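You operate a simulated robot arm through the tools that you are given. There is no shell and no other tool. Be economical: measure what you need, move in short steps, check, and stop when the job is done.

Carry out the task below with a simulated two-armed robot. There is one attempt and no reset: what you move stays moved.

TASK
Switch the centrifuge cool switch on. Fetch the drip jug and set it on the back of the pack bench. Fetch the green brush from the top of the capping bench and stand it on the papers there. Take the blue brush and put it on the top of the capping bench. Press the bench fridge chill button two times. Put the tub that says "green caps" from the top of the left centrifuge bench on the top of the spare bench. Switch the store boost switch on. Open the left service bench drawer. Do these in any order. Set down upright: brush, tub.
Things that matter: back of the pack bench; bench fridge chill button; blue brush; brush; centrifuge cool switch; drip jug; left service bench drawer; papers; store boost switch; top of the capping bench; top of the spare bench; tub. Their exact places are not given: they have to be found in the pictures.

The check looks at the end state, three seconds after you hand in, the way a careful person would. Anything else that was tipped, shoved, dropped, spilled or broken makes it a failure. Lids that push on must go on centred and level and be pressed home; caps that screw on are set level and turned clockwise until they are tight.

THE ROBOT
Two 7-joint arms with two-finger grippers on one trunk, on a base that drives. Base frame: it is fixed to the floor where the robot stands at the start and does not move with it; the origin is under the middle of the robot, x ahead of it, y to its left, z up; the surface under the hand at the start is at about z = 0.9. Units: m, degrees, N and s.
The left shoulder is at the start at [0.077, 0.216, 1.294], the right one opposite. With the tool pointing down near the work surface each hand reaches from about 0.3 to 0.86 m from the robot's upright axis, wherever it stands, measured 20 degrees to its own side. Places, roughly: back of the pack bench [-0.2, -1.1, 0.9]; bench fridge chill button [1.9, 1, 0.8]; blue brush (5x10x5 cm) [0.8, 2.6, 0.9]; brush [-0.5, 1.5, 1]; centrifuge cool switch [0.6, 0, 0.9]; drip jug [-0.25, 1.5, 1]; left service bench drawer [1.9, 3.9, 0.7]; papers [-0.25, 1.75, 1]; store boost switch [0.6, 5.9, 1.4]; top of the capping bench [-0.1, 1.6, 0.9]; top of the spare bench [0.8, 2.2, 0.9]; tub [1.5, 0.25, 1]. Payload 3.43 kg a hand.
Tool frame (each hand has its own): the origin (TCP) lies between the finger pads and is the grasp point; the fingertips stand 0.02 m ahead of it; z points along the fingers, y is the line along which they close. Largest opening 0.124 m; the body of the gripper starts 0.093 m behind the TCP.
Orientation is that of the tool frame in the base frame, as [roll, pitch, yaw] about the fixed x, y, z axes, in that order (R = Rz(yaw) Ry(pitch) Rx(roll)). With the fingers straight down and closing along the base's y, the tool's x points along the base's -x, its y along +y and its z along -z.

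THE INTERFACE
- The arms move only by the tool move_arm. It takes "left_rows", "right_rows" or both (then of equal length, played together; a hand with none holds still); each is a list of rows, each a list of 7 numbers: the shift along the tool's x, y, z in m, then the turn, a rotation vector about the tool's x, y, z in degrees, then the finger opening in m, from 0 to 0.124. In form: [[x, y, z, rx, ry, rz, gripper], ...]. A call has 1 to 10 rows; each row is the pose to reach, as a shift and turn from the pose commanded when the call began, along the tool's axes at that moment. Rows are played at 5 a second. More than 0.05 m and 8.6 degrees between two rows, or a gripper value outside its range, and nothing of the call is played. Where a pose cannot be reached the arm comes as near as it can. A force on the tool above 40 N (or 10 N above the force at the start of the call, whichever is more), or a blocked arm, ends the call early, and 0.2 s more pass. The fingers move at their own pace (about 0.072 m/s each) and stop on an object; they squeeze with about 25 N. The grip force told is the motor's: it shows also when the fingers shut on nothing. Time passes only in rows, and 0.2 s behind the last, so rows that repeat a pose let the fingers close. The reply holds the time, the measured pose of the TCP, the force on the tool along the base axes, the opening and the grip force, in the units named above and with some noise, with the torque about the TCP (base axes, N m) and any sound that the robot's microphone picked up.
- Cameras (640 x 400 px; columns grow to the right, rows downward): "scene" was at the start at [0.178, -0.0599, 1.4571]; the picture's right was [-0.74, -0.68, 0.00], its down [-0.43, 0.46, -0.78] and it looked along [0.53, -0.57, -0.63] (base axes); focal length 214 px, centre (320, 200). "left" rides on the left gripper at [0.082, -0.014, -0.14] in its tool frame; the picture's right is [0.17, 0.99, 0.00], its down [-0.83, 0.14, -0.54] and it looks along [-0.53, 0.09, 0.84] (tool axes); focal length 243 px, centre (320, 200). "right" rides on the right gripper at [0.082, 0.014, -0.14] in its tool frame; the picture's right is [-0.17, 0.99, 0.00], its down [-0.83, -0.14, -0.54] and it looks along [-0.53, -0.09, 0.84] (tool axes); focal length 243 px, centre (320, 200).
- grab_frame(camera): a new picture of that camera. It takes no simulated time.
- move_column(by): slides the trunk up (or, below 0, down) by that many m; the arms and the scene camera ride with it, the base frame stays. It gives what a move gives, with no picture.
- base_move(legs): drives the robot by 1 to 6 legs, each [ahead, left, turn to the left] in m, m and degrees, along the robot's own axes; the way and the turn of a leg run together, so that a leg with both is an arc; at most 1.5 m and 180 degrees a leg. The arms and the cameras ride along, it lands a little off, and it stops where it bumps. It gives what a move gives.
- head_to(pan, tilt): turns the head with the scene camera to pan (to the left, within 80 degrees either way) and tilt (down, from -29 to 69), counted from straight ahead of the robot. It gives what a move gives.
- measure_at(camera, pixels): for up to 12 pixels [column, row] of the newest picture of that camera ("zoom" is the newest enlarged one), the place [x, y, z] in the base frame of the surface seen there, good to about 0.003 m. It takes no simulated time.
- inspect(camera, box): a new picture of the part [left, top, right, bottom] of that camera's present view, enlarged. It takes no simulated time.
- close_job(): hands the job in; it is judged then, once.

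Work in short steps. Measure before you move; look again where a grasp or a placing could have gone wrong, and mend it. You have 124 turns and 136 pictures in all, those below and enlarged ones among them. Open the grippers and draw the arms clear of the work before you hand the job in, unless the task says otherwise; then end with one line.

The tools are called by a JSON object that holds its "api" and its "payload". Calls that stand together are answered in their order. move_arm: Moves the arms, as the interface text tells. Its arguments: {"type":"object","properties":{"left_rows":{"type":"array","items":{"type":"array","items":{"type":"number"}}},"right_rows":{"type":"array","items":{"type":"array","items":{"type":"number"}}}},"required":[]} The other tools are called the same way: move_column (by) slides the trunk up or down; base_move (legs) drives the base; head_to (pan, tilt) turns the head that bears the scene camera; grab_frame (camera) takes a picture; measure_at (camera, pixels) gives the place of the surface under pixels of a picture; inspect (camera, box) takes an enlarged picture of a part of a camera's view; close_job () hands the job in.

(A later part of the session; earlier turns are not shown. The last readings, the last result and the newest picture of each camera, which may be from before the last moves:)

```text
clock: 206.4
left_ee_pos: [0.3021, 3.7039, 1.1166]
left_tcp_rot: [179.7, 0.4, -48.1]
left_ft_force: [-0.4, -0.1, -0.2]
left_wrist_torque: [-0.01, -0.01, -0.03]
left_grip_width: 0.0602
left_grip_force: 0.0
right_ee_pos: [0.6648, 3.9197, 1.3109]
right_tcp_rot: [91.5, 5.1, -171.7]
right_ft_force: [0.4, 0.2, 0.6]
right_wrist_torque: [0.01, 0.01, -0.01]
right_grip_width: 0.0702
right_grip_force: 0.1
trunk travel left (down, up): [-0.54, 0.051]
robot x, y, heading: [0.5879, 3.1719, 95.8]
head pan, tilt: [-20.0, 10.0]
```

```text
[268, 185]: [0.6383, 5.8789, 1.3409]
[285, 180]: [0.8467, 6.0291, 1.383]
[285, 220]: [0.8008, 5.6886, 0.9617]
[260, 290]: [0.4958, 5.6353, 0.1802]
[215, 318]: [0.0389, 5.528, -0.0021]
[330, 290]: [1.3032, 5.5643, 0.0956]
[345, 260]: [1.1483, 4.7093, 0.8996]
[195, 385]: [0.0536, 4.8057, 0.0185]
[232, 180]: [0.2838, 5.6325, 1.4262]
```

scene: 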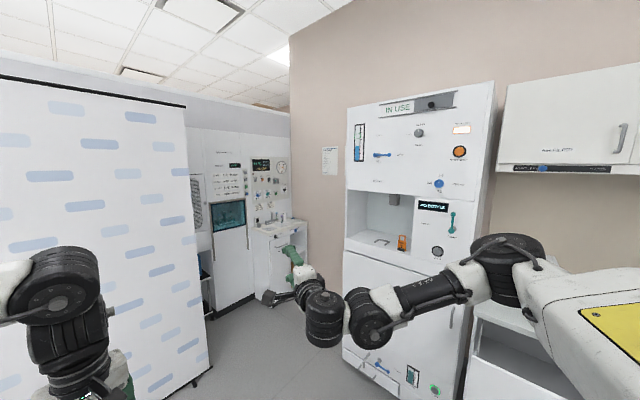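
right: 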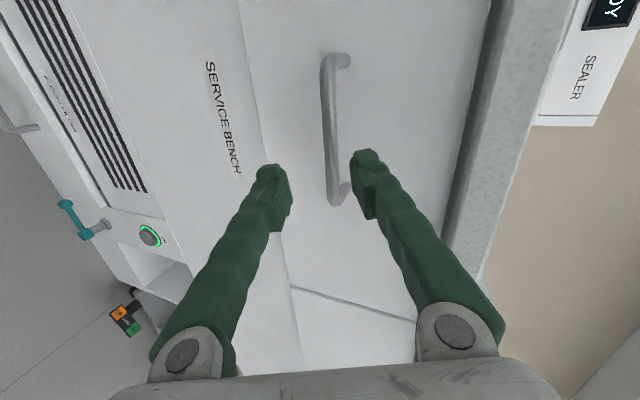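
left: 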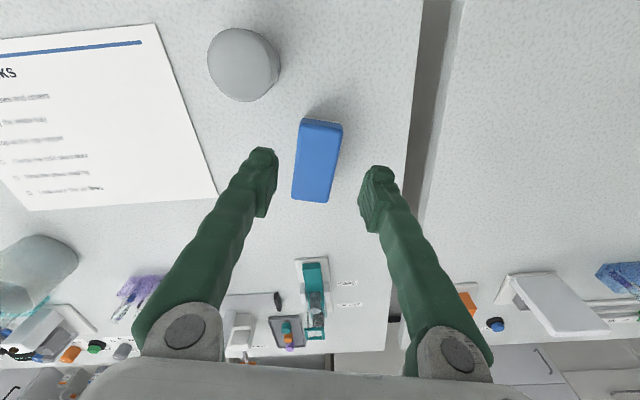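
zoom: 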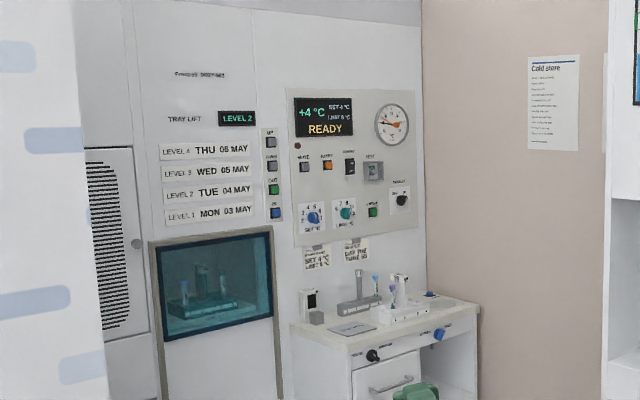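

The rocker at zoom (349,165) is the candidate; the panel faces -f, with a small bench in front. I drive around toward it, passing between the tall cabinet and the screen.

{"api": "base_move", "payload": {"legs": [[0, 0, 29], [0.75, -0.77, 0], [0.7, -0.5, 0]]}}

{"api": "head_to", "payload": {"pan": -5, "tilt": 15}}

{"api": "grab_frame", "payload": {"camera": "scene"}}

```text
clock: 218.8
left_ee_pos: [0.3643, 4.5715, 1.118]
left_tcp_rot: [-180.0, 0.5, -21.9]
left_ft_force: [0.7, 0.1, 0.6]
left_wrist_torque: [-0.01, 0.0, -0.02]
left_grip_width: 0.0597
left_grip_force: 0.0
right_ee_pos: [0.595, 4.9251, 1.3121]
right_tcp_rot: [91.6, 5.3, -145.6]
right_ft_force: [-0.1, 0.7, -0.4]
right_wrist_torque: [-0.01, -0.02, 0.0]
right_grip_width: 0.0703
right_grip_force: 0.0
trunk travel left (down, up): [-0.54, 0.051]
robot x, y, heading: [0.859, 4.2258, 121.8]
head pan, tilt: [-20.0, 10.0]
stopped in leg 2: the robot was blocked; the commanded pose is now the measured one
```

```text
clock: 219.6
left_ee_pos: [0.3638, 4.5723, 1.1168]
left_tcp_rot: [-179.9, 0.3, -21.9]
left_ft_force: [-0.2, -0.3, 0.0]
left_wrist_torque: [-0.01, -0.01, 0.03]
left_grip_width: 0.0599
left_grip_force: 0.1
right_ee_pos: [0.5946, 4.9239, 1.3118]
right_tcp_rot: [91.6, 5.2, -145.5]
right_ft_force: [-0.3, -0.1, -1.0]
right_wrist_torque: [-0.02, 0.0, 0.02]
right_grip_width: 0.07
right_grip_force: 0.1
trunk travel left (down, up): [-0.54, 0.051]
robot x, y, heading: [0.8568, 4.2262, 121.5]
head pan, tilt: [-5.0, 15.0]
```

```text
50 pictures are left
```

scene: 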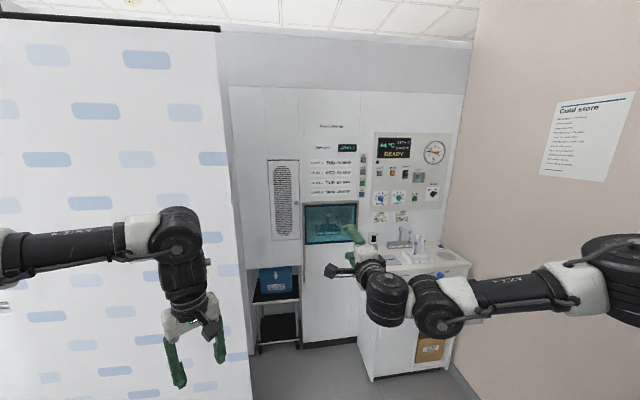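

The drive was blocked at (0.86, 4.23); I look to the right side for what was touched.

{"api": "head_to", "payload": {"pan": -75, "tilt": 35}}

{"api": "grab_frame", "payload": {"camera": "scene"}}

```text
clock: 221.0
left_ee_pos: [0.3644, 4.5715, 1.1177]
left_tcp_rot: [-180.0, 0.3, -21.9]
left_ft_force: [0.3, 0.0, 0.3]
left_wrist_torque: [-0.02, -0.01, -0.02]
left_grip_width: 0.0598
left_grip_force: 0.0
right_ee_pos: [0.5962, 4.926, 1.3117]
right_tcp_rot: [91.6, 5.3, -145.5]
right_ft_force: [0.6, -0.2, -1.0]
right_wrist_torque: [-0.02, -0.01, 0.01]
right_grip_width: 0.0701
right_grip_force: 0.2
trunk travel left (down, up): [-0.54, 0.051]
robot x, y, heading: [0.8554, 4.2246, 121.7]
head pan, tilt: [-75.0, 35.0]
```

```text
49 pictures are left
```

scene: 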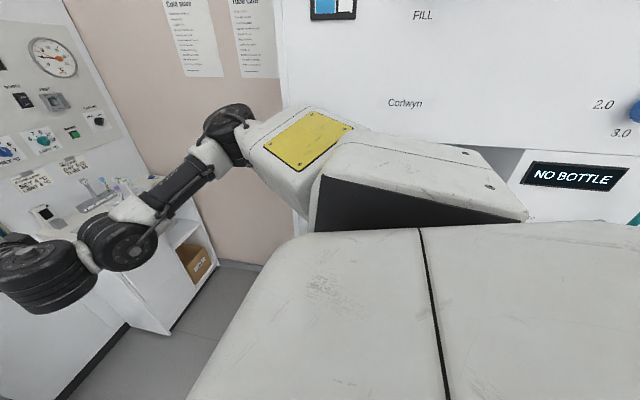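

The right upper arm touched the cabinet's front edge lightly. I step left, go forward past the cabinet, then right.

{"api": "base_move", "payload": {"legs": [[0, 0.13, 3], [0.47, 0, 0], [0.28, -0.5, 0]]}}

{"api": "head_to", "payload": {"pan": -10, "tilt": 20}}

{"api": "grab_frame", "payload": {"camera": "scene"}}

```text
clock: 225.6
left_ee_pos: [0.0339, 4.7744, 1.1164]
left_tcp_rot: [178.7, -0.2, -19.8]
left_ft_force: [0.2, -0.3, 0.4]
left_wrist_torque: [0.01, -0.02, 0.03]
left_grip_width: 0.0601
left_grip_force: 0.0
right_ee_pos: [0.2446, 5.1476, 1.3082]
right_tcp_rot: [91.8, 5.1, -142.8]
right_ft_force: [-0.9, -0.1, 0.4]
right_wrist_torque: [0.01, 0.0, 0.01]
right_grip_width: 0.07
right_grip_force: 0.0
trunk travel left (down, up): [-0.54, 0.051]
robot x, y, heading: [0.5381, 4.4559, 124.8]
head pan, tilt: [-75.0, 35.0]
stopped in leg 2: the force on the tool passed its limit at 134 N (the readings are from after the stop); the commanded pose is now the measured one
```

```text
clock: 227.0
left_ee_pos: [0.0343, 4.7754, 1.1157]
left_tcp_rot: [178.7, -0.2, -19.8]
left_ft_force: [2.7, -4.9, -2.1]
left_wrist_torque: [0.7, 0.33, -0.11]
left_grip_width: 0.0598
left_grip_force: 0.0
right_ee_pos: [0.2444, 5.1475, 1.3094]
right_tcp_rot: [91.8, 5.1, -142.7]
right_ft_force: [-1.0, 0.2, 0.4]
right_wrist_torque: [0.0, -0.03, 0.0]
right_grip_width: 0.0703
right_grip_force: 0.0
trunk travel left (down, up): [-0.54, 0.051]
robot x, y, heading: [0.5347, 4.4537, 124.6]
head pan, tilt: [-10.0, 20.0]
```

```text
48 pictures are left
```

scene: 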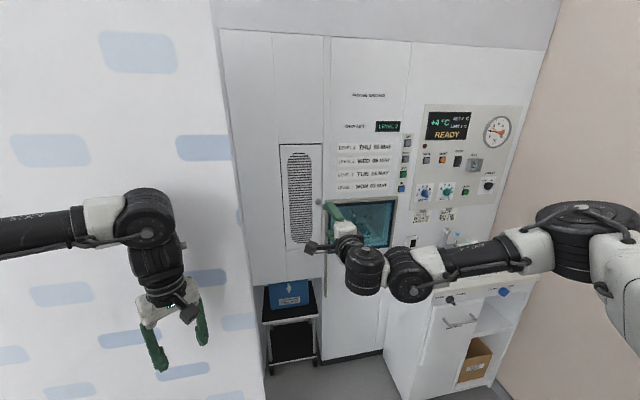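

The left hand bumped the hanging screen; it still stands. I back off slightly, shift right to clear it, then go forward.

{"api": "base_move", "payload": {"legs": [[-0.03, -0.08, 0], [0.02, -0.14, 0], [0.35, -0.03, 0], [0.1, -0.35, 0]]}}

{"api": "grab_frame", "payload": {"camera": "scene"}}

```text
clock: 231.8
left_ee_pos: [0.1872, 4.9548, 1.1275]
left_tcp_rot: [178.7, 0.8, -21.5]
left_ft_force: [-0.4, 0.0, 0.5]
left_wrist_torque: [-0.01, 0.01, -0.02]
left_grip_width: 0.0598
left_grip_force: 0.0
right_ee_pos: [0.384, 5.3292, 1.3228]
right_tcp_rot: [90.6, 5.0, -142.1]
right_ft_force: [-0.2, -1.0, 0.2]
right_wrist_torque: [-0.06, 0.0, -0.03]
right_grip_width: 0.07
right_grip_force: 0.1
trunk travel left (down, up): [-0.54, 0.051]
robot x, y, heading: [0.671, 4.6579, 125.4]
head pan, tilt: [-10.0, 20.0]
stopped in leg 3: the robot was blocked; the commanded pose is now the measured one
```

```text
47 pictures are left
```

scene: 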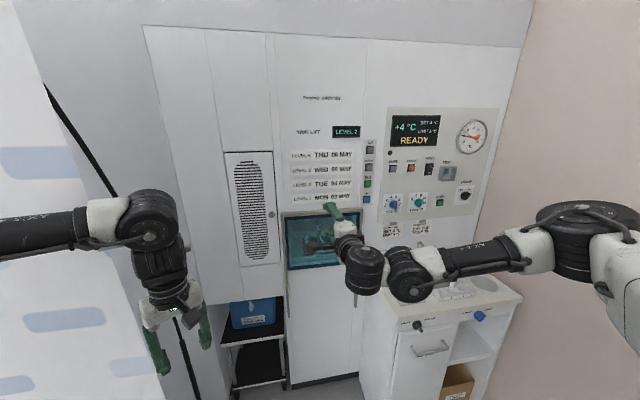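

The base is blocked, and the screen at left looks slanted; I inspect it closely.

{"api": "head_to", "payload": {"pan": 45, "tilt": 20}}

{"api": "grab_frame", "payload": {"camera": "scene"}}

```text
clock: 233.1
left_ee_pos: [0.1882, 4.955, 1.1273]
left_tcp_rot: [178.8, 0.7, -21.4]
left_ft_force: [-0.5, 0.1, 0.4]
left_wrist_torque: [0.02, 0.02, -0.01]
left_grip_width: 0.0602
left_grip_force: 0.1
right_ee_pos: [0.3869, 5.3304, 1.3243]
right_tcp_rot: [90.6, 5.1, -142.2]
right_ft_force: [-0.3, 0.2, -0.6]
right_wrist_torque: [0.0, 0.0, 0.01]
right_grip_width: 0.07
right_grip_force: 0.0
trunk travel left (down, up): [-0.54, 0.051]
robot x, y, heading: [0.6641, 4.6563, 125.2]
head pan, tilt: [45.0, 20.0]
```

```text
46 pictures are left
```

scene: 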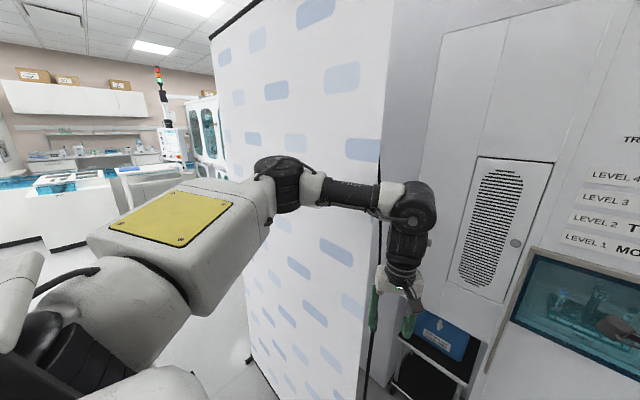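

The screen stands upright. I measure its feet and edges to see whether it moved and where my clearance is.

{"api": "measure_at", "payload": {"camera": "scene", "pixels": [[250, 358], [363, 390], [225, 150], [385, 120], [300, 300], [372, 320], [330, 60]]}}

{"api": "head_to", "payload": {"pan": 10, "tilt": 69}}

{"api": "grab_frame", "payload": {"camera": "scene"}}

```text
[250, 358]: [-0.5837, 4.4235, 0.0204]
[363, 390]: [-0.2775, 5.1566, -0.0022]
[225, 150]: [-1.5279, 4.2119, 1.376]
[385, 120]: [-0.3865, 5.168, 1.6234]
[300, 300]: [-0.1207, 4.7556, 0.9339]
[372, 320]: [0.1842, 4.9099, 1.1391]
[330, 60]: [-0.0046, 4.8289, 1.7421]
```

```text
clock: 234.2
left_ee_pos: [0.1888, 4.9553, 1.1264]
left_tcp_rot: [178.6, 0.9, -21.4]
left_ft_force: [0.2, 0.3, 1.5]
left_wrist_torque: [0.02, -0.02, -0.01]
left_grip_width: 0.06
left_grip_force: 0.0
right_ee_pos: [0.3864, 5.3307, 1.3233]
right_tcp_rot: [90.5, 4.9, -142.2]
right_ft_force: [0.8, 0.6, 0.4]
right_wrist_torque: [0.0, -0.01, 0.02]
right_grip_width: 0.0701
right_grip_force: 0.1
trunk travel left (down, up): [-0.54, 0.051]
robot x, y, heading: [0.668, 4.6589, 125.2]
head pan, tilt: [10.0, 68.8]
```

```text
45 pictures are left
```

scene: 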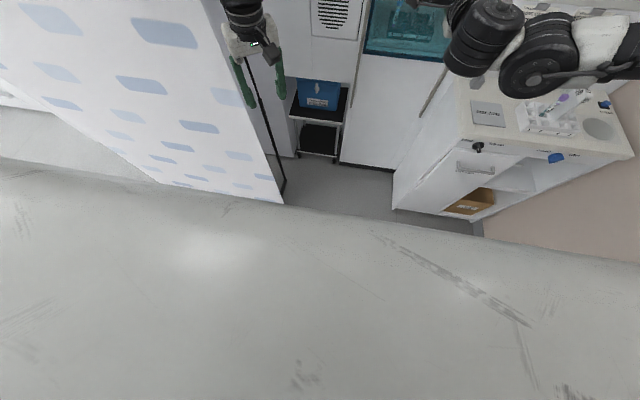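

The screen is where it was (plane f≈2.95). I check the right side for the obstruction.

{"api": "head_to", "payload": {"pan": -60, "tilt": 50}}

{"api": "grab_frame", "payload": {"camera": "scene"}}

```text
clock: 235.6
left_ee_pos: [0.1878, 4.9545, 1.1259]
left_tcp_rot: [178.7, 0.7, -21.4]
left_ft_force: [-0.7, -0.6, -0.4]
left_wrist_torque: [0.01, 0.03, 0.01]
left_grip_width: 0.0599
left_grip_force: 0.0
right_ee_pos: [0.3863, 5.3298, 1.3225]
right_tcp_rot: [90.7, 4.9, -142.3]
right_ft_force: [0.9, -0.1, -0.4]
right_wrist_torque: [0.0, 0.0, -0.05]
right_grip_width: 0.0701
right_grip_force: 0.0
trunk travel left (down, up): [-0.54, 0.051]
robot x, y, heading: [0.6619, 4.6607, 125.1]
head pan, tilt: [-60.0, 50.0]
```

```text
44 pictures are left
```

scene: 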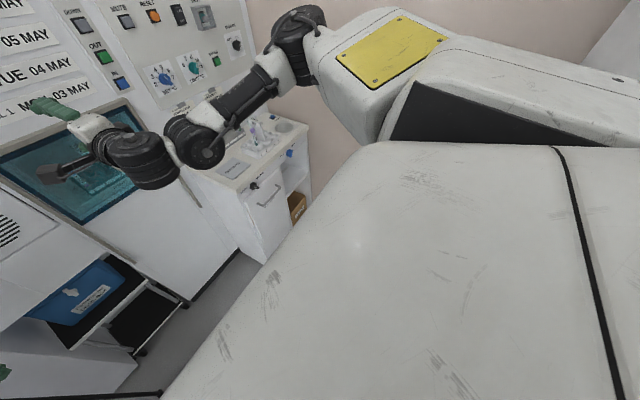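

The screen's foot is at my left-front; the right is open. I slide right in small steps while going forward.

{"api": "base_move", "payload": {"legs": [[-0.02, -0.02, 0], [0.0, -0.12, 0], [0.14, -0.08, 0], [0.16, -0.12, 0]]}}

{"api": "head_to", "payload": {"pan": -20, "tilt": 30}}

{"api": "grab_frame", "payload": {"camera": "scene"}}

```text
clock: 241.3
left_ee_pos: [0.2811, 5.3598, 1.1121]
left_tcp_rot: [178.0, -0.5, -20.6]
left_ft_force: [0.2, -0.2, -0.1]
left_wrist_torque: [-0.05, 0.01, 0.0]
left_grip_width: 0.06
left_grip_force: 0.1
right_ee_pos: [0.4738, 5.7369, 1.3056]
right_tcp_rot: [92.0, 5.1, -141.4]
right_ft_force: [0.5, 0.5, -0.4]
right_wrist_torque: [0.01, -0.01, 0.03]
right_grip_width: 0.0701
right_grip_force: 0.0
trunk travel left (down, up): [-0.54, 0.051]
robot x, y, heading: [0.779, 5.0483, 125.4]
head pan, tilt: [-60.0, 50.0]
stopped in leg 4: the force on the tool passed its limit at 91 N (the readings are from after the stop); the commanded pose is now the measured one
```

```text
clock: 242.4
left_ee_pos: [0.2807, 5.3562, 1.1115]
left_tcp_rot: [178.1, -0.5, -20.4]
left_ft_force: [-0.1, 0.1, 0.2]
left_wrist_torque: [0.01, 0.0, -0.03]
left_grip_width: 0.0601
left_grip_force: 0.0
right_ee_pos: [0.4744, 5.7355, 1.3073]
right_tcp_rot: [92.0, 5.1, -141.4]
right_ft_force: [0.5, 0.1, -0.1]
right_wrist_torque: [0.01, 0.02, 0.02]
right_grip_width: 0.0702
right_grip_force: 0.0
trunk travel left (down, up): [-0.54, 0.051]
robot x, y, heading: [0.7776, 5.0534, 125.7]
head pan, tilt: [-20.0, 30.0]
```

```text
43 pictures are left
```

scene: 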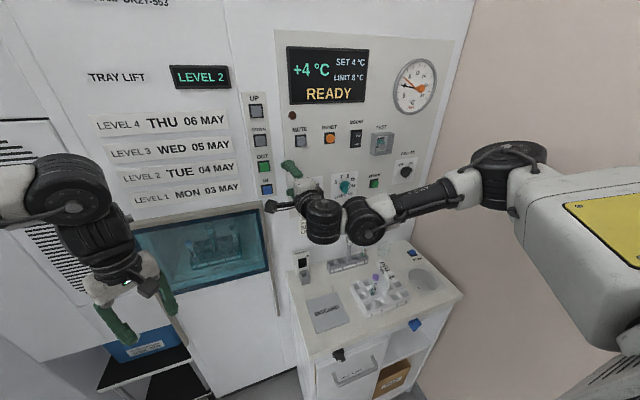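

I'm now in front of the panel; the right fingertip touched the panel. I back off 6 cm and enlarge.

{"api": "base_move", "payload": {"legs": [[-0.08, 0, 0]]}}

{"api": "inspect", "payload": {"camera": "scene", "box": [230, 30, 470, 250]}}

```text
clock: 243.6
left_ee_pos: [0.3263, 5.2915, 1.1125]
left_tcp_rot: [177.9, -0.5, -20.5]
left_ft_force: [-0.8, -0.5, -0.8]
left_wrist_torque: [-0.01, 0.03, 0.01]
left_grip_width: 0.0604
left_grip_force: 0.0
right_ee_pos: [0.5185, 5.6703, 1.3064]
right_tcp_rot: [92.0, 5.1, -141.5]
right_ft_force: [-0.1, 0.1, 0.2]
right_wrist_torque: [0.0, 0.01, 0.05]
right_grip_width: 0.0701
right_grip_force: 0.0
trunk travel left (down, up): [-0.54, 0.051]
robot x, y, heading: [0.8297, 4.9823, 125.9]
head pan, tilt: [-20.0, 30.0]
```

```text
1.82 times, centred on (350, 140) of scene
```

zoom: 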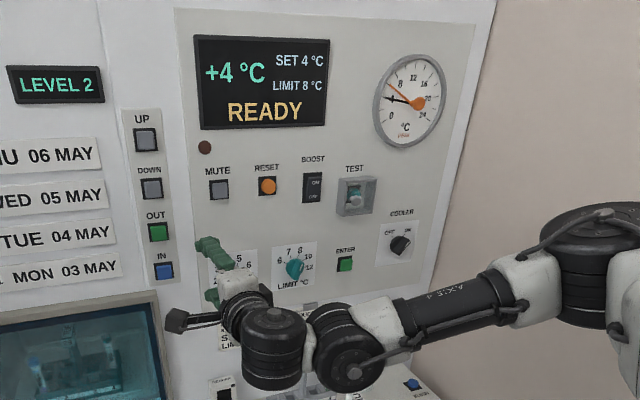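

BOOST rocker at zoom (312,187), ON at its top. I measure it.

{"api": "measure_at", "payload": {"camera": "zoom", "pixels": [[313, 177], [312, 187], [312, 198], [313, 168], [300, 187], [326, 187], [340, 180], [236, 265], [295, 268]]}}

{"api": "move_arm", "payload": {"right_rows": [[0, 0, 0, 0, 0, 0, 0.03], [0, 0, 0, 0, 0, 0, 0.0], [0, 0, 0, 0, 0, 0, 0.0]]}}

```text
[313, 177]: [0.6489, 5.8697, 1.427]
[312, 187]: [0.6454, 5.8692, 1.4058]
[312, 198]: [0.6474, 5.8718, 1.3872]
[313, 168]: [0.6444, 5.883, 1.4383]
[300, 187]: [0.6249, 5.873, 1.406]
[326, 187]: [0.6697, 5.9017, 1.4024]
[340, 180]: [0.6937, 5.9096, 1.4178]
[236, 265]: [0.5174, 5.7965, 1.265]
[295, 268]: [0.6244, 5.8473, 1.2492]
```

```text
clock: 244.3
left_ee_pos: [0.3272, 5.289, 1.1124]
left_tcp_rot: [178.1, -0.4, -20.4]
left_ft_force: [-0.1, 0.1, 0.0]
left_wrist_torque: [0.02, 0.04, 0.01]
left_grip_width: 0.06
left_grip_force: 0.1
right_ee_pos: [0.5203, 5.6669, 1.3085]
right_tcp_rot: [91.9, 5.1, -141.3]
right_ft_force: [0.3, 0.0, 0.6]
right_wrist_torque: [0.0, -0.01, -0.01]
right_grip_width: 0.0001
right_grip_force: 24.9
trunk travel left (down, up): [-0.54, 0.051]
robot x, y, heading: [0.8287, 4.9849, 125.5]
head pan, tilt: [-20.0, 30.0]
```

The ON end is at (0.648, 5.871, 1.427). With the gripper closed I move the hand up 0.12 and right 0.22, still short of the panel.

{"api": "move_arm", "payload": {"right_rows": [[0, 0.04, -0.01, 0, 0, 0, 0], [0, 0.08, -0.02, 0, 0, 0, 0], [0, 0.117, -0.02, 0, 0, 0, 0], [-0.045, 0.119, -0.02, 0, 0, 0, 0], [-0.09, 0.119, -0.02, 0, 0, 0, 0], [-0.135, 0.119, -0.02, 0, 0, 0, 0], [-0.18, 0.119, -0.01, 0, 0, 0, 0], [-0.223, 0.119, 0, 0, 0, 0, 0]]}}

{"api": "inspect", "payload": {"camera": "scene", "box": [230, 30, 470, 250]}}

```text
clock: 246.2
left_ee_pos: [0.329, 5.2908, 1.1136]
left_tcp_rot: [178.0, -0.4, -20.6]
left_ft_force: [0.2, 0.6, 0.1]
left_wrist_torque: [0.06, 0.0, 0.01]
left_grip_width: 0.0601
left_grip_force: 0.0
right_ee_pos: [0.6354, 5.7253, 1.3974]
right_tcp_rot: [88.3, 5.8, -141.9]
right_ft_force: [1.2, 0.3, -0.3]
right_wrist_torque: [0.01, 0.01, -0.02]
right_grip_width: 0.0001
right_grip_force: 25.1
right hand out of reach, approached as far as the arm can: row 1, 2, 3, 4, 5, 6, 7, 8
trunk travel left (down, up): [-0.54, 0.051]
robot x, y, heading: [0.825, 4.9838, 125.5]
head pan, tilt: [-20.0, 30.0]
```

```text
1.82 times, centred on (350, 140) of scene
```

zoom: 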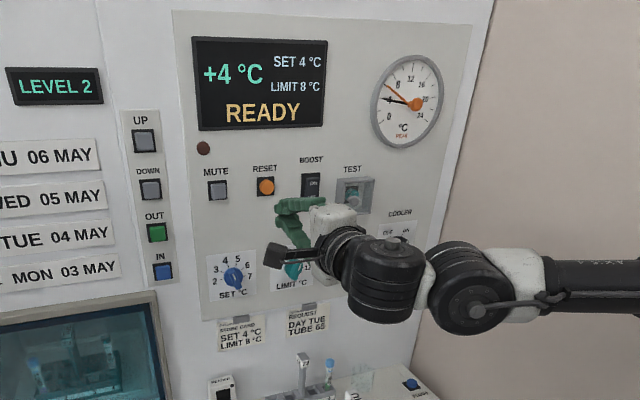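

I still need 0.095 right, 0.03 up and 0.09 forward. I use trunk and base for that, stopping short of the panel.

{"api": "move_column", "payload": {"by": 0.03}}

{"api": "base_move", "payload": {"legs": [[0.03, -0.095, 0]]}}

{"api": "inspect", "payload": {"camera": "scene", "box": [230, 30, 410, 190]}}

```text
clock: 246.9
left_ee_pos: [0.3286, 5.289, 1.1431]
left_tcp_rot: [178.0, -0.5, -20.4]
left_ft_force: [-0.6, 0.2, -0.1]
left_wrist_torque: [0.0, -0.01, 0.01]
left_grip_width: 0.06
left_grip_force: 0.0
right_ee_pos: [0.6423, 5.7139, 1.4653]
right_tcp_rot: [84.7, 6.2, -142.2]
right_ft_force: [0.1, 0.6, -1.0]
right_wrist_torque: [0.03, -0.01, -0.03]
right_grip_width: 0.0001
right_grip_force: 25.2
trunk travel left (down, up): [-0.57, 0.021]
robot x, y, heading: [0.8239, 4.9854, 125.6]
head pan, tilt: [-20.0, 30.0]
```

```text
clock: 248.7
left_ee_pos: [0.3795, 5.3584, 1.143]
left_tcp_rot: [178.4, -0.5, -20.6]
left_ft_force: [-0.1, 0.6, 0.0]
left_wrist_torque: [-0.01, 0.01, 0.02]
left_grip_width: 0.06
left_grip_force: 0.0
right_ee_pos: [0.6925, 5.7785, 1.4671]
right_tcp_rot: [84.5, 6.5, -142.3]
right_ft_force: [1.1, 0.6, -0.6]
right_wrist_torque: [0.01, 0.01, 0.01]
right_grip_width: 0.0
right_grip_force: 25.1
trunk travel left (down, up): [-0.57, 0.021]
robot x, y, heading: [0.8781, 5.0475, 125.4]
head pan, tilt: [-20.0, 30.0]
stopped in leg 1: the robot was blocked; the commanded pose is now the measured one
```

```text
2.50 times, centred on (320, 110) of scene
```

zoom: 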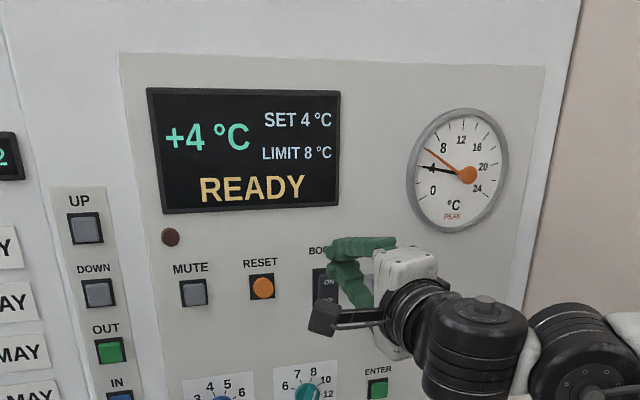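

I adjust down 5 cm and right 2 cm, then press forward onto the ON end.

{"api": "move_arm", "payload": {"right_rows": [[-0.008, -0.025, 0.01, 0, 0, 0, 0], [-0.017, -0.052, 0.02, 0, 0, 0, 0], [-0.017, -0.052, 0.045, 0, 0, 0, 0], [-0.017, -0.052, 0.06, 0, 0, 0, 0]]}}

{"api": "inspect", "payload": {"camera": "scene", "box": [270, 60, 410, 190]}}

{"api": "grab_frame", "payload": {"camera": "right"}}

```text
clock: 249.7
left_ee_pos: [0.3791, 5.3608, 1.1419]
left_tcp_rot: [178.0, -0.5, -20.6]
left_ft_force: [0.9, 0.0, -0.4]
left_wrist_torque: [-0.03, -0.03, -0.01]
left_grip_width: 0.06
left_grip_force: 0.1
right_ee_pos: [0.6725, 5.8465, 1.4209]
right_tcp_rot: [84.6, 6.6, -142.4]
right_ft_force: [0.8, -0.7, 0.3]
right_wrist_torque: [-0.01, 0.0, -0.06]
right_grip_width: 0.0001
right_grip_force: 25.2
trunk travel left (down, up): [-0.57, 0.021]
robot x, y, heading: [0.8815, 5.0502, 125.6]
head pan, tilt: [-20.0, 30.0]
```

```text
3.08 times, centred on (340, 125) of scene
```

zoom: 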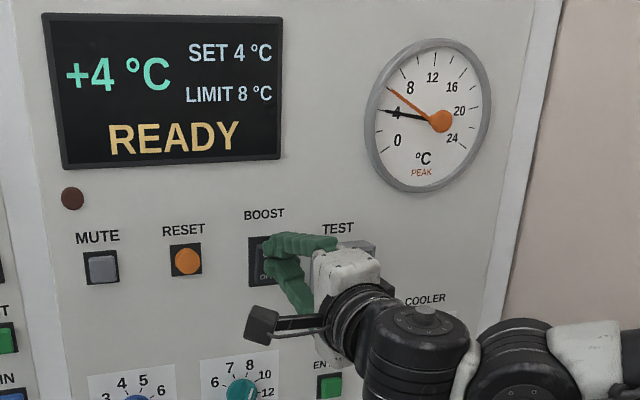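

```text
38 pictures are left
```

right: 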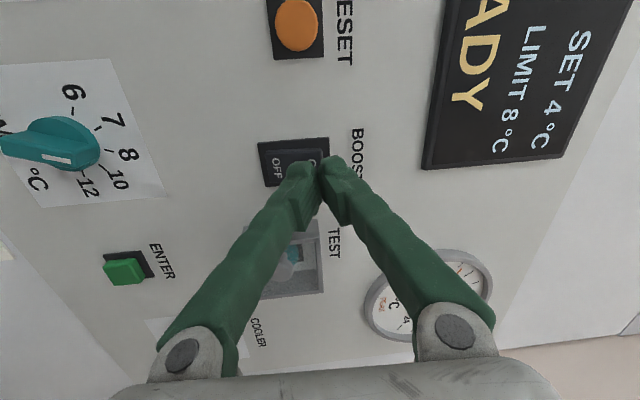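

The tips sit just in front of the ON end. I press in and withdraw.

{"api": "move_arm", "payload": {"right_rows": [[0.003, 0.003, 0.008, 0, 0, 0, 0], [0.003, 0.003, 0.014, 0, 0, 0, 0], [0.003, 0.003, 0.018, 0, 0, 0, 0], [0.003, 0.003, 0.022, 0, 0, 0, 0], [0.003, 0.003, 0.0, 0, 0, 0, 0], [0.003, 0.003, -0.04, 0, 0, 0, 0]]}}

{"api": "inspect", "payload": {"camera": "right", "box": [200, 80, 440, 250]}}

{"api": "inspect", "payload": {"camera": "scene", "box": [300, 100, 380, 160]}}

```text
clock: 251.1
left_ee_pos: [0.381, 5.3598, 1.1435]
left_tcp_rot: [178.2, -0.6, -20.6]
left_ft_force: [-0.2, 0.4, 0.3]
left_wrist_torque: [0.02, -0.03, 0.01]
left_grip_width: 0.06
left_grip_force: 0.0
right_ee_pos: [0.6958, 5.8082, 1.4193]
right_tcp_rot: [84.6, 6.3, -142.3]
right_ft_force: [0.2, -0.8, 0.2]
right_wrist_torque: [-0.04, 0.02, -0.03]
right_grip_width: 0.0002
right_grip_force: 24.9
right hand out of reach, approached as far as the arm can: row 1, 2, 3, 4
trunk travel left (down, up): [-0.57, 0.021]
robot x, y, heading: [0.8775, 5.0556, 125.5]
head pan, tilt: [-20.0, 30.0]
```

```text
2.35 times, centred on (320, 165) of right
```

zoom: 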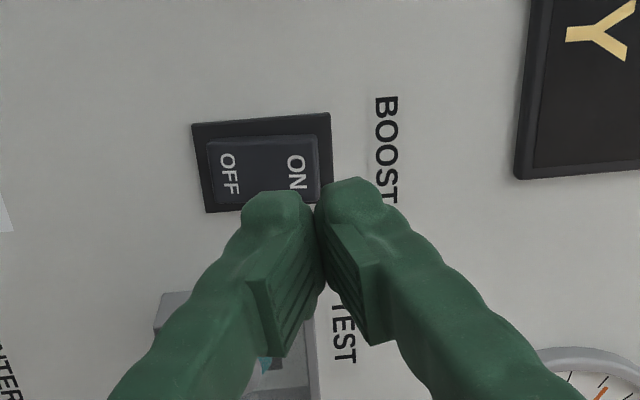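

```text
6.67 times, centred on (340, 130) of scene
```

zoom: 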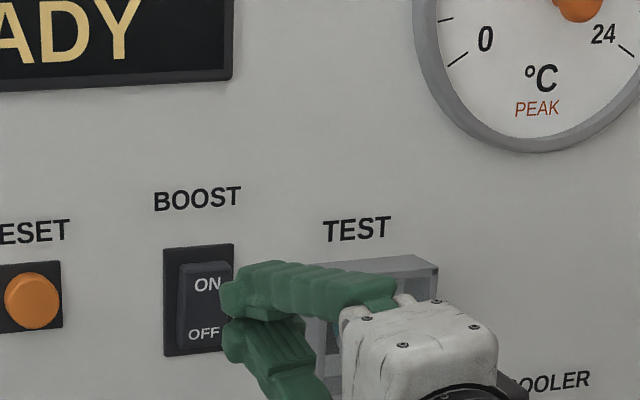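

The arm ran out of reach before pressing. I extend to just short of the switch and press with small base steps forward.

{"api": "move_arm", "payload": {"right_rows": [[-0.002, 0.003, 0.02, 0, 0, 0, 0], [-0.002, 0.003, 0.038, 0, 0, 0, 0]]}}

{"api": "base_move", "payload": {"legs": [[0.022, 0, 0]]}}

{"api": "inspect", "payload": {"camera": "scene", "box": [300, 100, 380, 160]}}

```text
clock: 251.7
left_ee_pos: [0.3798, 5.3619, 1.1418]
left_tcp_rot: [178.2, -0.5, -20.5]
left_ft_force: [-0.5, -0.5, 0.6]
left_wrist_torque: [0.02, 0.01, 0.0]
left_grip_width: 0.0599
left_grip_force: 0.0
right_ee_pos: [0.6717, 5.842, 1.4271]
right_tcp_rot: [84.3, 6.5, -142.5]
right_ft_force: [-0.6, -0.6, 0.2]
right_wrist_torque: [0.01, 0.0, -0.02]
right_grip_width: 0.0
right_grip_force: 25.2
trunk travel left (down, up): [-0.57, 0.021]
robot x, y, heading: [0.8782, 5.0483, 125.3]
head pan, tilt: [-20.0, 30.0]
```

```text
clock: 252.7
left_ee_pos: [0.3679, 5.381, 1.1424]
left_tcp_rot: [178.0, -0.6, -20.6]
left_ft_force: [-1.3, -0.6, 0.7]
left_wrist_torque: [-0.05, 0.0, -0.01]
left_grip_width: 0.0601
left_grip_force: 0.1
right_ee_pos: [0.6595, 5.8604, 1.4302]
right_tcp_rot: [84.1, 6.2, -142.5]
right_ft_force: [0.6, 0.1, 0.6]
right_wrist_torque: [0.01, 0.02, -0.01]
right_grip_width: 0.0
right_grip_force: 24.9
trunk travel left (down, up): [-0.57, 0.021]
robot x, y, heading: [0.8623, 5.072, 125.3]
head pan, tilt: [-20.0, 30.0]
stopped in leg 1: the force on the tool passed its limit at 166 N (the readings are from after the stop); the commanded pose is now the measured one
```

```text
6.67 times, centred on (340, 130) of scene
```

zoom: 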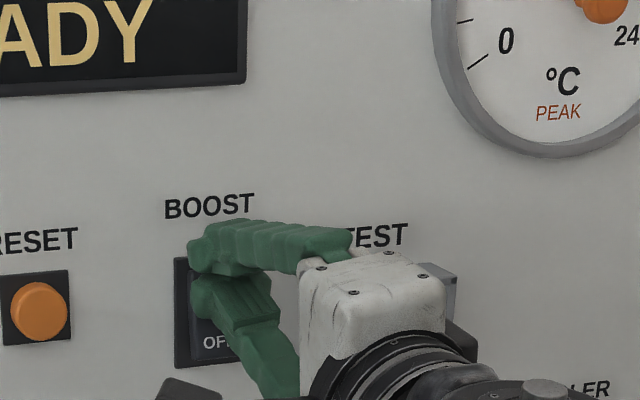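

Firm contact at the ON end. I back off and check the rocker.

{"api": "base_move", "payload": {"legs": [[-0.12, 0, 0]]}}

{"api": "inspect", "payload": {"camera": "right", "box": [200, 60, 440, 230]}}

{"api": "inspect", "payload": {"camera": "scene", "box": [290, 90, 390, 165]}}

```text
clock: 254.1
left_ee_pos: [0.4351, 5.2848, 1.1405]
left_tcp_rot: [178.0, -0.5, -20.6]
left_ft_force: [0.0, 0.1, 0.5]
left_wrist_torque: [-0.01, -0.03, 0.0]
left_grip_width: 0.0601
left_grip_force: 0.1
right_ee_pos: [0.7277, 5.7636, 1.4274]
right_tcp_rot: [84.3, 6.2, -142.5]
right_ft_force: [-0.8, 0.2, -0.2]
right_wrist_torque: [0.03, 0.02, 0.0]
right_grip_width: 0.0
right_grip_force: 24.9
trunk travel left (down, up): [-0.57, 0.021]
robot x, y, heading: [0.9347, 4.9739, 125.3]
head pan, tilt: [-20.0, 30.0]
```

```text
2.35 times, centred on (320, 145) of right
```

zoom: 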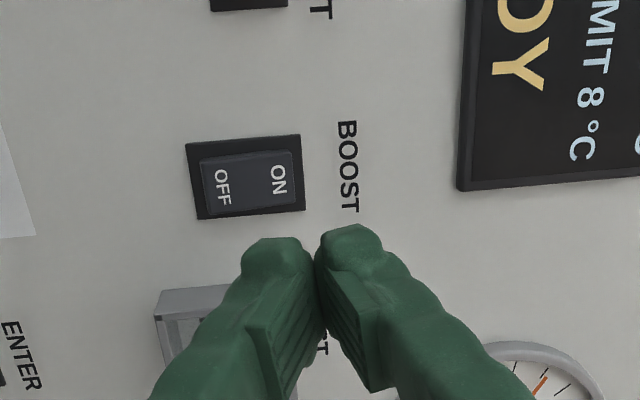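

```text
5.33 times, centred on (340, 128) of scene
```

zoom: 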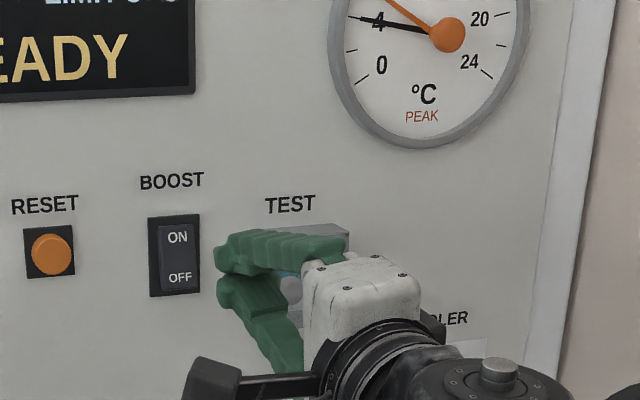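

I compare the depth of both rocker ends to decide its state.

{"api": "measure_at", "payload": {"camera": "zoom", "pixels": [[178, 228], [190, 230], [178, 250], [178, 284], [190, 286], [165, 284], [165, 230], [178, 212], [178, 303], [215, 250]]}}

{"api": "inspect", "payload": {"camera": "scene", "box": [305, 120, 337, 152]}}

```text
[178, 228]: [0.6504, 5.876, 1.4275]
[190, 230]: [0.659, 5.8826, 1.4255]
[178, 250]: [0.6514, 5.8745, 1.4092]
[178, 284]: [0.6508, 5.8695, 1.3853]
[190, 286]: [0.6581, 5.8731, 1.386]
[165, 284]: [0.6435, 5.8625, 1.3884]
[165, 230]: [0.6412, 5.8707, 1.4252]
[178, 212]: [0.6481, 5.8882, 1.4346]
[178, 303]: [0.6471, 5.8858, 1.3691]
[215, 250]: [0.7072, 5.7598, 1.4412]
```

```text
12.50 times, centred on (321, 136) of scene
```

zoom: 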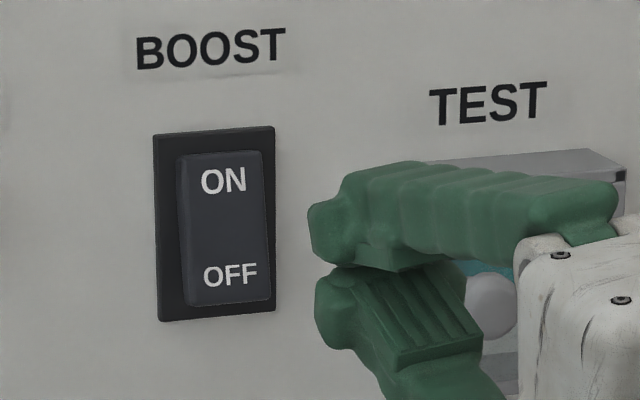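

ON end is now ~7 mm deeper than OFF (before: the reverse): boost is on. I retrace my path out between screen and cabinet, backward past the open drawer to the main aisle.

{"api": "base_move", "payload": {"legs": [[-0.08, 0.37, 0], [-0.2, 0.11, 0], [-0.2, 0.1, 0], [-0.75, 0.167, 0], [-1.5, 0, 0], [-0.45, 0.5, 0]]}}

```text
clock: 259.0
left_ee_pos: [0.2048, 5.0161, 1.144]
left_tcp_rot: [178.0, -0.3, -21.0]
left_ft_force: [-0.4, 0.4, -0.3]
left_wrist_torque: [0.0, 0.0, 0.0]
left_grip_width: 0.06
left_grip_force: 0.0
right_ee_pos: [0.4919, 5.4944, 1.4319]
right_tcp_rot: [83.9, 6.1, -142.4]
right_ft_force: [0.3, 0.1, -0.4]
right_wrist_torque: [0.0, 0.0, 0.03]
right_grip_width: 0.0001
right_grip_force: 24.6
trunk travel left (down, up): [-0.57, 0.021]
robot x, y, heading: [0.6956, 4.7065, 125.5]
head pan, tilt: [-20.0, 30.0]
stopped in leg 1: the robot was blocked; the commanded pose is now the measured one
```

Blocked by the screen's foot near the end of that leg. I ease off, go straight back first, then left and out.

{"api": "base_move", "payload": {"legs": [[-0.01, -0.03, 0], [-0.14, 0, 0], [0, 0.2, 0], [-0.25, 0.04, 0], [-0.75, 0.187, 0], [-1.5, 0, 0]]}}

{"api": "head_to", "payload": {"pan": 20, "tilt": 15}}

{"api": "grab_frame", "payload": {"camera": "scene"}}

```text
clock: 279.1
left_ee_pos: [1.4168, 2.6364, 1.1416]
left_tcp_rot: [178.0, -0.5, -20.4]
left_ft_force: [0.0, 0.4, 0.6]
left_wrist_torque: [0.0, 0.02, 0.0]
left_grip_width: 0.06
left_grip_force: 0.1
right_ee_pos: [1.7006, 3.1195, 1.4299]
right_tcp_rot: [84.2, 6.2, -141.9]
right_ft_force: [-0.2, -0.2, 0.2]
right_wrist_torque: [-0.03, -0.05, 0.0]
right_grip_width: 0.0
right_grip_force: 25.2
trunk travel left (down, up): [-0.57, 0.021]
robot x, y, heading: [1.9149, 2.3391, 126.1]
head pan, tilt: [-20.0, 30.0]
```

```text
clock: 280.2
left_ee_pos: [1.4166, 2.6371, 1.1404]
left_tcp_rot: [178.0, -0.5, -20.4]
left_ft_force: [0.1, 1.2, -0.3]
left_wrist_torque: [-0.03, -0.02, 0.02]
left_grip_width: 0.06
left_grip_force: 0.1
right_ee_pos: [1.701, 3.1186, 1.4298]
right_tcp_rot: [84.1, 6.4, -141.9]
right_ft_force: [-0.8, 0.3, 0.3]
right_wrist_torque: [-0.01, 0.01, -0.01]
right_grip_width: 0.0001
right_grip_force: 24.8
trunk travel left (down, up): [-0.57, 0.021]
robot x, y, heading: [1.9122, 2.3329, 126.0]
head pan, tilt: [20.0, 15.0]
```

```text
31 pictures are left
```

scene: 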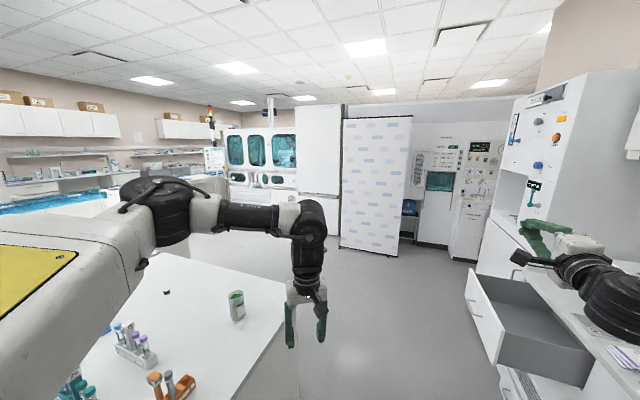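

The screen and all else stand as before. I continue to the fridge: back-left into the aisle, then turn around to face it.

{"api": "base_move", "payload": {"legs": [[-0.42, 0.4, 0], [0, 0, 90], [0, 0, 89]]}}

{"api": "head_to", "payload": {"pan": -25, "tilt": 45}}

{"api": "grab_frame", "payload": {"camera": "scene"}}

```text
clock: 296.4
left_ee_pos: [2.3067, 1.4245, 1.1418]
left_tcp_rot: [178.0, -0.5, 155.7]
left_ft_force: [0.4, 0.0, -0.3]
left_wrist_torque: [-0.01, -0.01, 0.01]
left_grip_width: 0.0599
left_grip_force: 0.0
right_ee_pos: [1.9888, 0.9647, 1.4312]
right_tcp_rot: [84.1, 6.3, 34.1]
right_ft_force: [0.1, -0.2, 0.2]
right_wrist_torque: [0.03, 0.02, 0.0]
right_grip_width: 0.0
right_grip_force: 25.4
trunk travel left (down, up): [-0.57, 0.021]
robot x, y, heading: [1.8342, 1.7635, -57.7]
head pan, tilt: [20.0, 15.0]
```

```text
clock: 297.5
left_ee_pos: [2.3071, 1.4253, 1.1424]
left_tcp_rot: [178.0, -0.6, 155.6]
left_ft_force: [-0.4, -0.3, 0.3]
left_wrist_torque: [0.01, -0.01, 0.0]
left_grip_width: 0.0599
left_grip_force: 0.1
right_ee_pos: [1.9895, 0.9643, 1.4301]
right_tcp_rot: [84.1, 6.3, 34.2]
right_ft_force: [0.5, 0.0, 0.6]
right_wrist_torque: [0.0, 0.01, 0.01]
right_grip_width: 0.0001
right_grip_force: 25.0
trunk travel left (down, up): [-0.57, 0.021]
robot x, y, heading: [1.8315, 1.7648, -58.2]
head pan, tilt: [-25.0, 45.0]
```

```text
30 pictures are left
```

scene: 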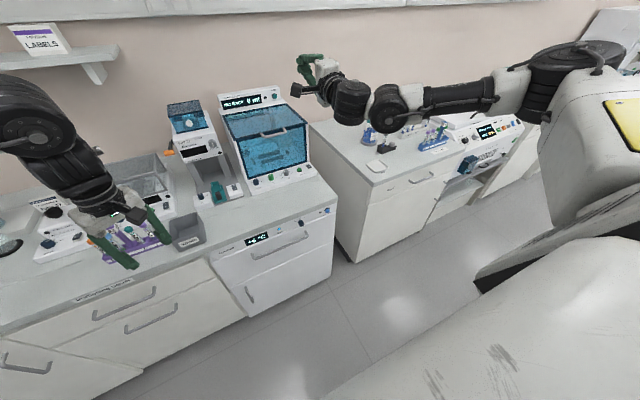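

The fridge panel shows at (255-330, 210-245). I enlarge it and measure the buttons.

{"api": "inspect", "payload": {"camera": "scene", "box": [215, 195, 345, 285]}}

{"api": "measure_at", "payload": {"camera": "scene", "pixels": [[279, 229], [300, 224], [326, 211], [316, 213], [270, 270], [325, 225]]}}

```text
4.44 times, centred on (280, 240) of scene
```

zoom: 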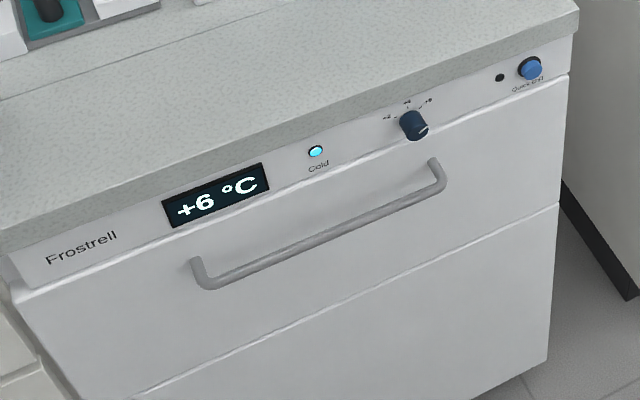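

```text
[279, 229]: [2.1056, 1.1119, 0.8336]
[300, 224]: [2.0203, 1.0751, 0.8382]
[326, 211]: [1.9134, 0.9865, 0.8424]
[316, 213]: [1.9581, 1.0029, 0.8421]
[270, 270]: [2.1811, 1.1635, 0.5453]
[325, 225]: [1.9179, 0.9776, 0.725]
```

The blue "Quick chill" button is at (1.912, 0.988, 0.842). I back up, align, and lower the trunk so the closed right hand comes to button height.

{"api": "base_move", "payload": {"legs": [[-0.25, -0.09, 3.3]]}}

{"api": "move_column", "payload": {"by": -0.45}}

{"api": "move_arm", "payload": {"right_rows": [[0, 0, 0, 0, 0, 0, 0]]}}

{"api": "grab_frame", "payload": {"camera": "right"}}

```text
clock: 299.6
left_ee_pos: [2.1157, 1.6094, 1.1422]
left_tcp_rot: [178.0, -0.7, 159.1]
left_ft_force: [0.3, -0.8, 0.0]
left_wrist_torque: [0.02, 0.04, 0.01]
left_grip_width: 0.0598
left_grip_force: 0.1
right_ee_pos: [1.827, 1.1305, 1.4284]
right_tcp_rot: [84.2, 6.2, 37.6]
right_ft_force: [0.6, -0.4, 0.0]
right_wrist_torque: [0.02, 0.01, -0.03]
right_grip_width: 0.0
right_grip_force: 25.0
trunk travel left (down, up): [-0.57, 0.021]
robot x, y, heading: [1.6156, 1.9233, -54.7]
head pan, tilt: [-25.0, 45.0]
```

```text
refused: -0.45 is not a number from -0.4 to 0.4
```

```text
clock: 300.0
left_ee_pos: [2.1155, 1.611, 1.1417]
left_tcp_rot: [178.0, -0.5, 159.2]
left_ft_force: [0.0, 0.0, 0.6]
left_wrist_torque: [-0.01, 0.0, 0.0]
left_grip_width: 0.0599
left_grip_force: 0.1
right_ee_pos: [1.8249, 1.1322, 1.4304]
right_tcp_rot: [84.0, 6.3, 37.6]
right_ft_force: [0.4, 0.2, -0.2]
right_wrist_torque: [0.03, 0.02, -0.01]
right_grip_width: 0.0
right_grip_force: 24.7
trunk travel left (down, up): [-0.57, 0.021]
robot x, y, heading: [1.6167, 1.9229, -54.3]
head pan, tilt: [-25.0, 45.0]
```

```text
28 pictures are left
```

right: 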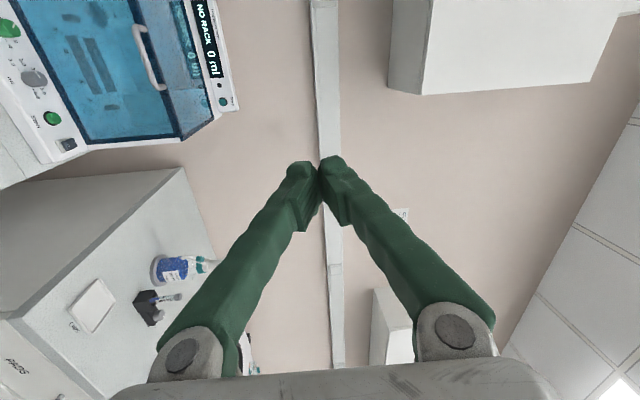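

I lower in two allowed steps.

{"api": "move_column", "payload": {"by": -0.4}}

{"api": "move_column", "payload": {"by": -0.16}}

{"api": "grab_frame", "payload": {"camera": "right"}}

```text
clock: 303.9
left_ee_pos: [2.1147, 1.612, 0.7433]
left_tcp_rot: [178.0, -0.5, 159.0]
left_ft_force: [1.4, 0.0, -0.5]
left_wrist_torque: [-0.02, -0.01, 0.01]
left_grip_width: 0.0599
left_grip_force: 0.1
right_ee_pos: [1.8237, 1.1325, 1.0308]
right_tcp_rot: [84.2, 6.2, 37.6]
right_ft_force: [-0.1, -0.2, -0.1]
right_wrist_torque: [0.0, -0.01, 0.05]
right_grip_width: 0.0
right_grip_force: 24.7
trunk travel left (down, up): [-0.17, 0.421]
robot x, y, heading: [1.6195, 1.9203, -54.2]
head pan, tilt: [-25.0, 45.0]
```

```text
clock: 305.7
left_ee_pos: [2.1136, 1.6111, 0.5827]
left_tcp_rot: [178.0, -0.5, 159.1]
left_ft_force: [0.2, 0.9, 0.6]
left_wrist_torque: [0.0, 0.03, -0.02]
left_grip_width: 0.0599
left_grip_force: 0.2
right_ee_pos: [1.8261, 1.1314, 0.8696]
right_tcp_rot: [84.1, 6.3, 37.5]
right_ft_force: [0.3, 0.7, -0.1]
right_wrist_torque: [0.01, 0.0, 0.03]
right_grip_width: 0.0001
right_grip_force: 24.5
trunk travel left (down, up): [-0.01, 0.581]
robot x, y, heading: [1.6145, 1.9207, -54.9]
head pan, tilt: [-25.0, 45.0]
```

```text
27 pictures are left
```

right: 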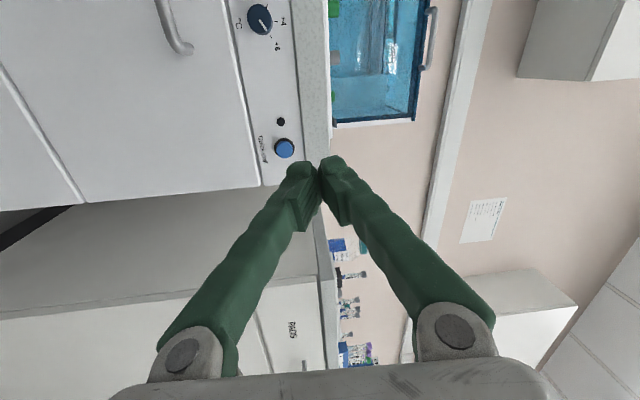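

The button is at (285,148) in the right view. I adjust the hand down 3.4 cm and right 1 cm, then drive 12 cm forward to stand just before it.

{"api": "move_arm", "payload": {"right_rows": [[-0.006, -0.017, 0, 0, 0, 0, 0], [-0.011, -0.0335, 0, 0, 0, 0, 0]]}}

{"api": "base_move", "payload": {"legs": [[0.12, 0, 0]]}}

{"api": "inspect", "payload": {"camera": "right", "box": [200, 60, 440, 230]}}

{"api": "measure_at", "payload": {"camera": "zoom", "pixels": [[290, 190], [280, 180], [300, 185]]}}

```text
clock: 306.3
left_ee_pos: [2.1143, 1.6112, 0.5823]
left_tcp_rot: [178.0, -0.5, 159.1]
left_ft_force: [-0.3, -0.7, 0.1]
left_wrist_torque: [0.0, 0.01, 0.0]
left_grip_width: 0.06
left_grip_force: 0.1
right_ee_pos: [1.8131, 1.1203, 0.8366]
right_tcp_rot: [84.1, 6.3, 37.6]
right_ft_force: [-0.4, 0.3, 0.8]
right_wrist_torque: [0.02, 0.02, 0.0]
right_grip_width: 0.0
right_grip_force: 24.8
trunk travel left (down, up): [-0.01, 0.581]
robot x, y, heading: [1.6206, 1.9181, -54.4]
head pan, tilt: [-25.0, 45.0]
```

```text
clock: 307.7
left_ee_pos: [2.1833, 1.5129, 0.5819]
left_tcp_rot: [178.0, -0.5, 159.1]
left_ft_force: [-0.1, -1.2, -1.0]
left_wrist_torque: [0.01, -0.05, -0.01]
left_grip_width: 0.0603
left_grip_force: 0.0
right_ee_pos: [1.883, 1.0226, 0.836]
right_tcp_rot: [84.1, 6.3, 37.6]
right_ft_force: [0.1, 0.4, -0.1]
right_wrist_torque: [-0.04, 0.0, 0.01]
right_grip_width: 0.0
right_grip_force: 25.0
trunk travel left (down, up): [-0.01, 0.581]
robot x, y, heading: [1.6874, 1.8223, -54.3]
head pan, tilt: [-25.0, 45.0]
```

```text
2.35 times, centred on (320, 145) of right
```

zoom: 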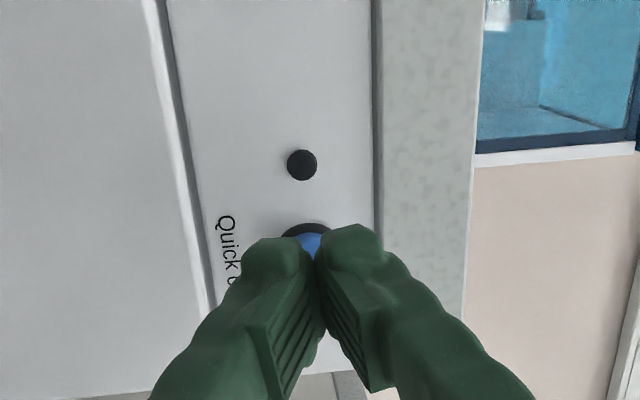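

```text
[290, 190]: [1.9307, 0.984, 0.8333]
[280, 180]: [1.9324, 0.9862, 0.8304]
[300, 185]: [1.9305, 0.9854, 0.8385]
```

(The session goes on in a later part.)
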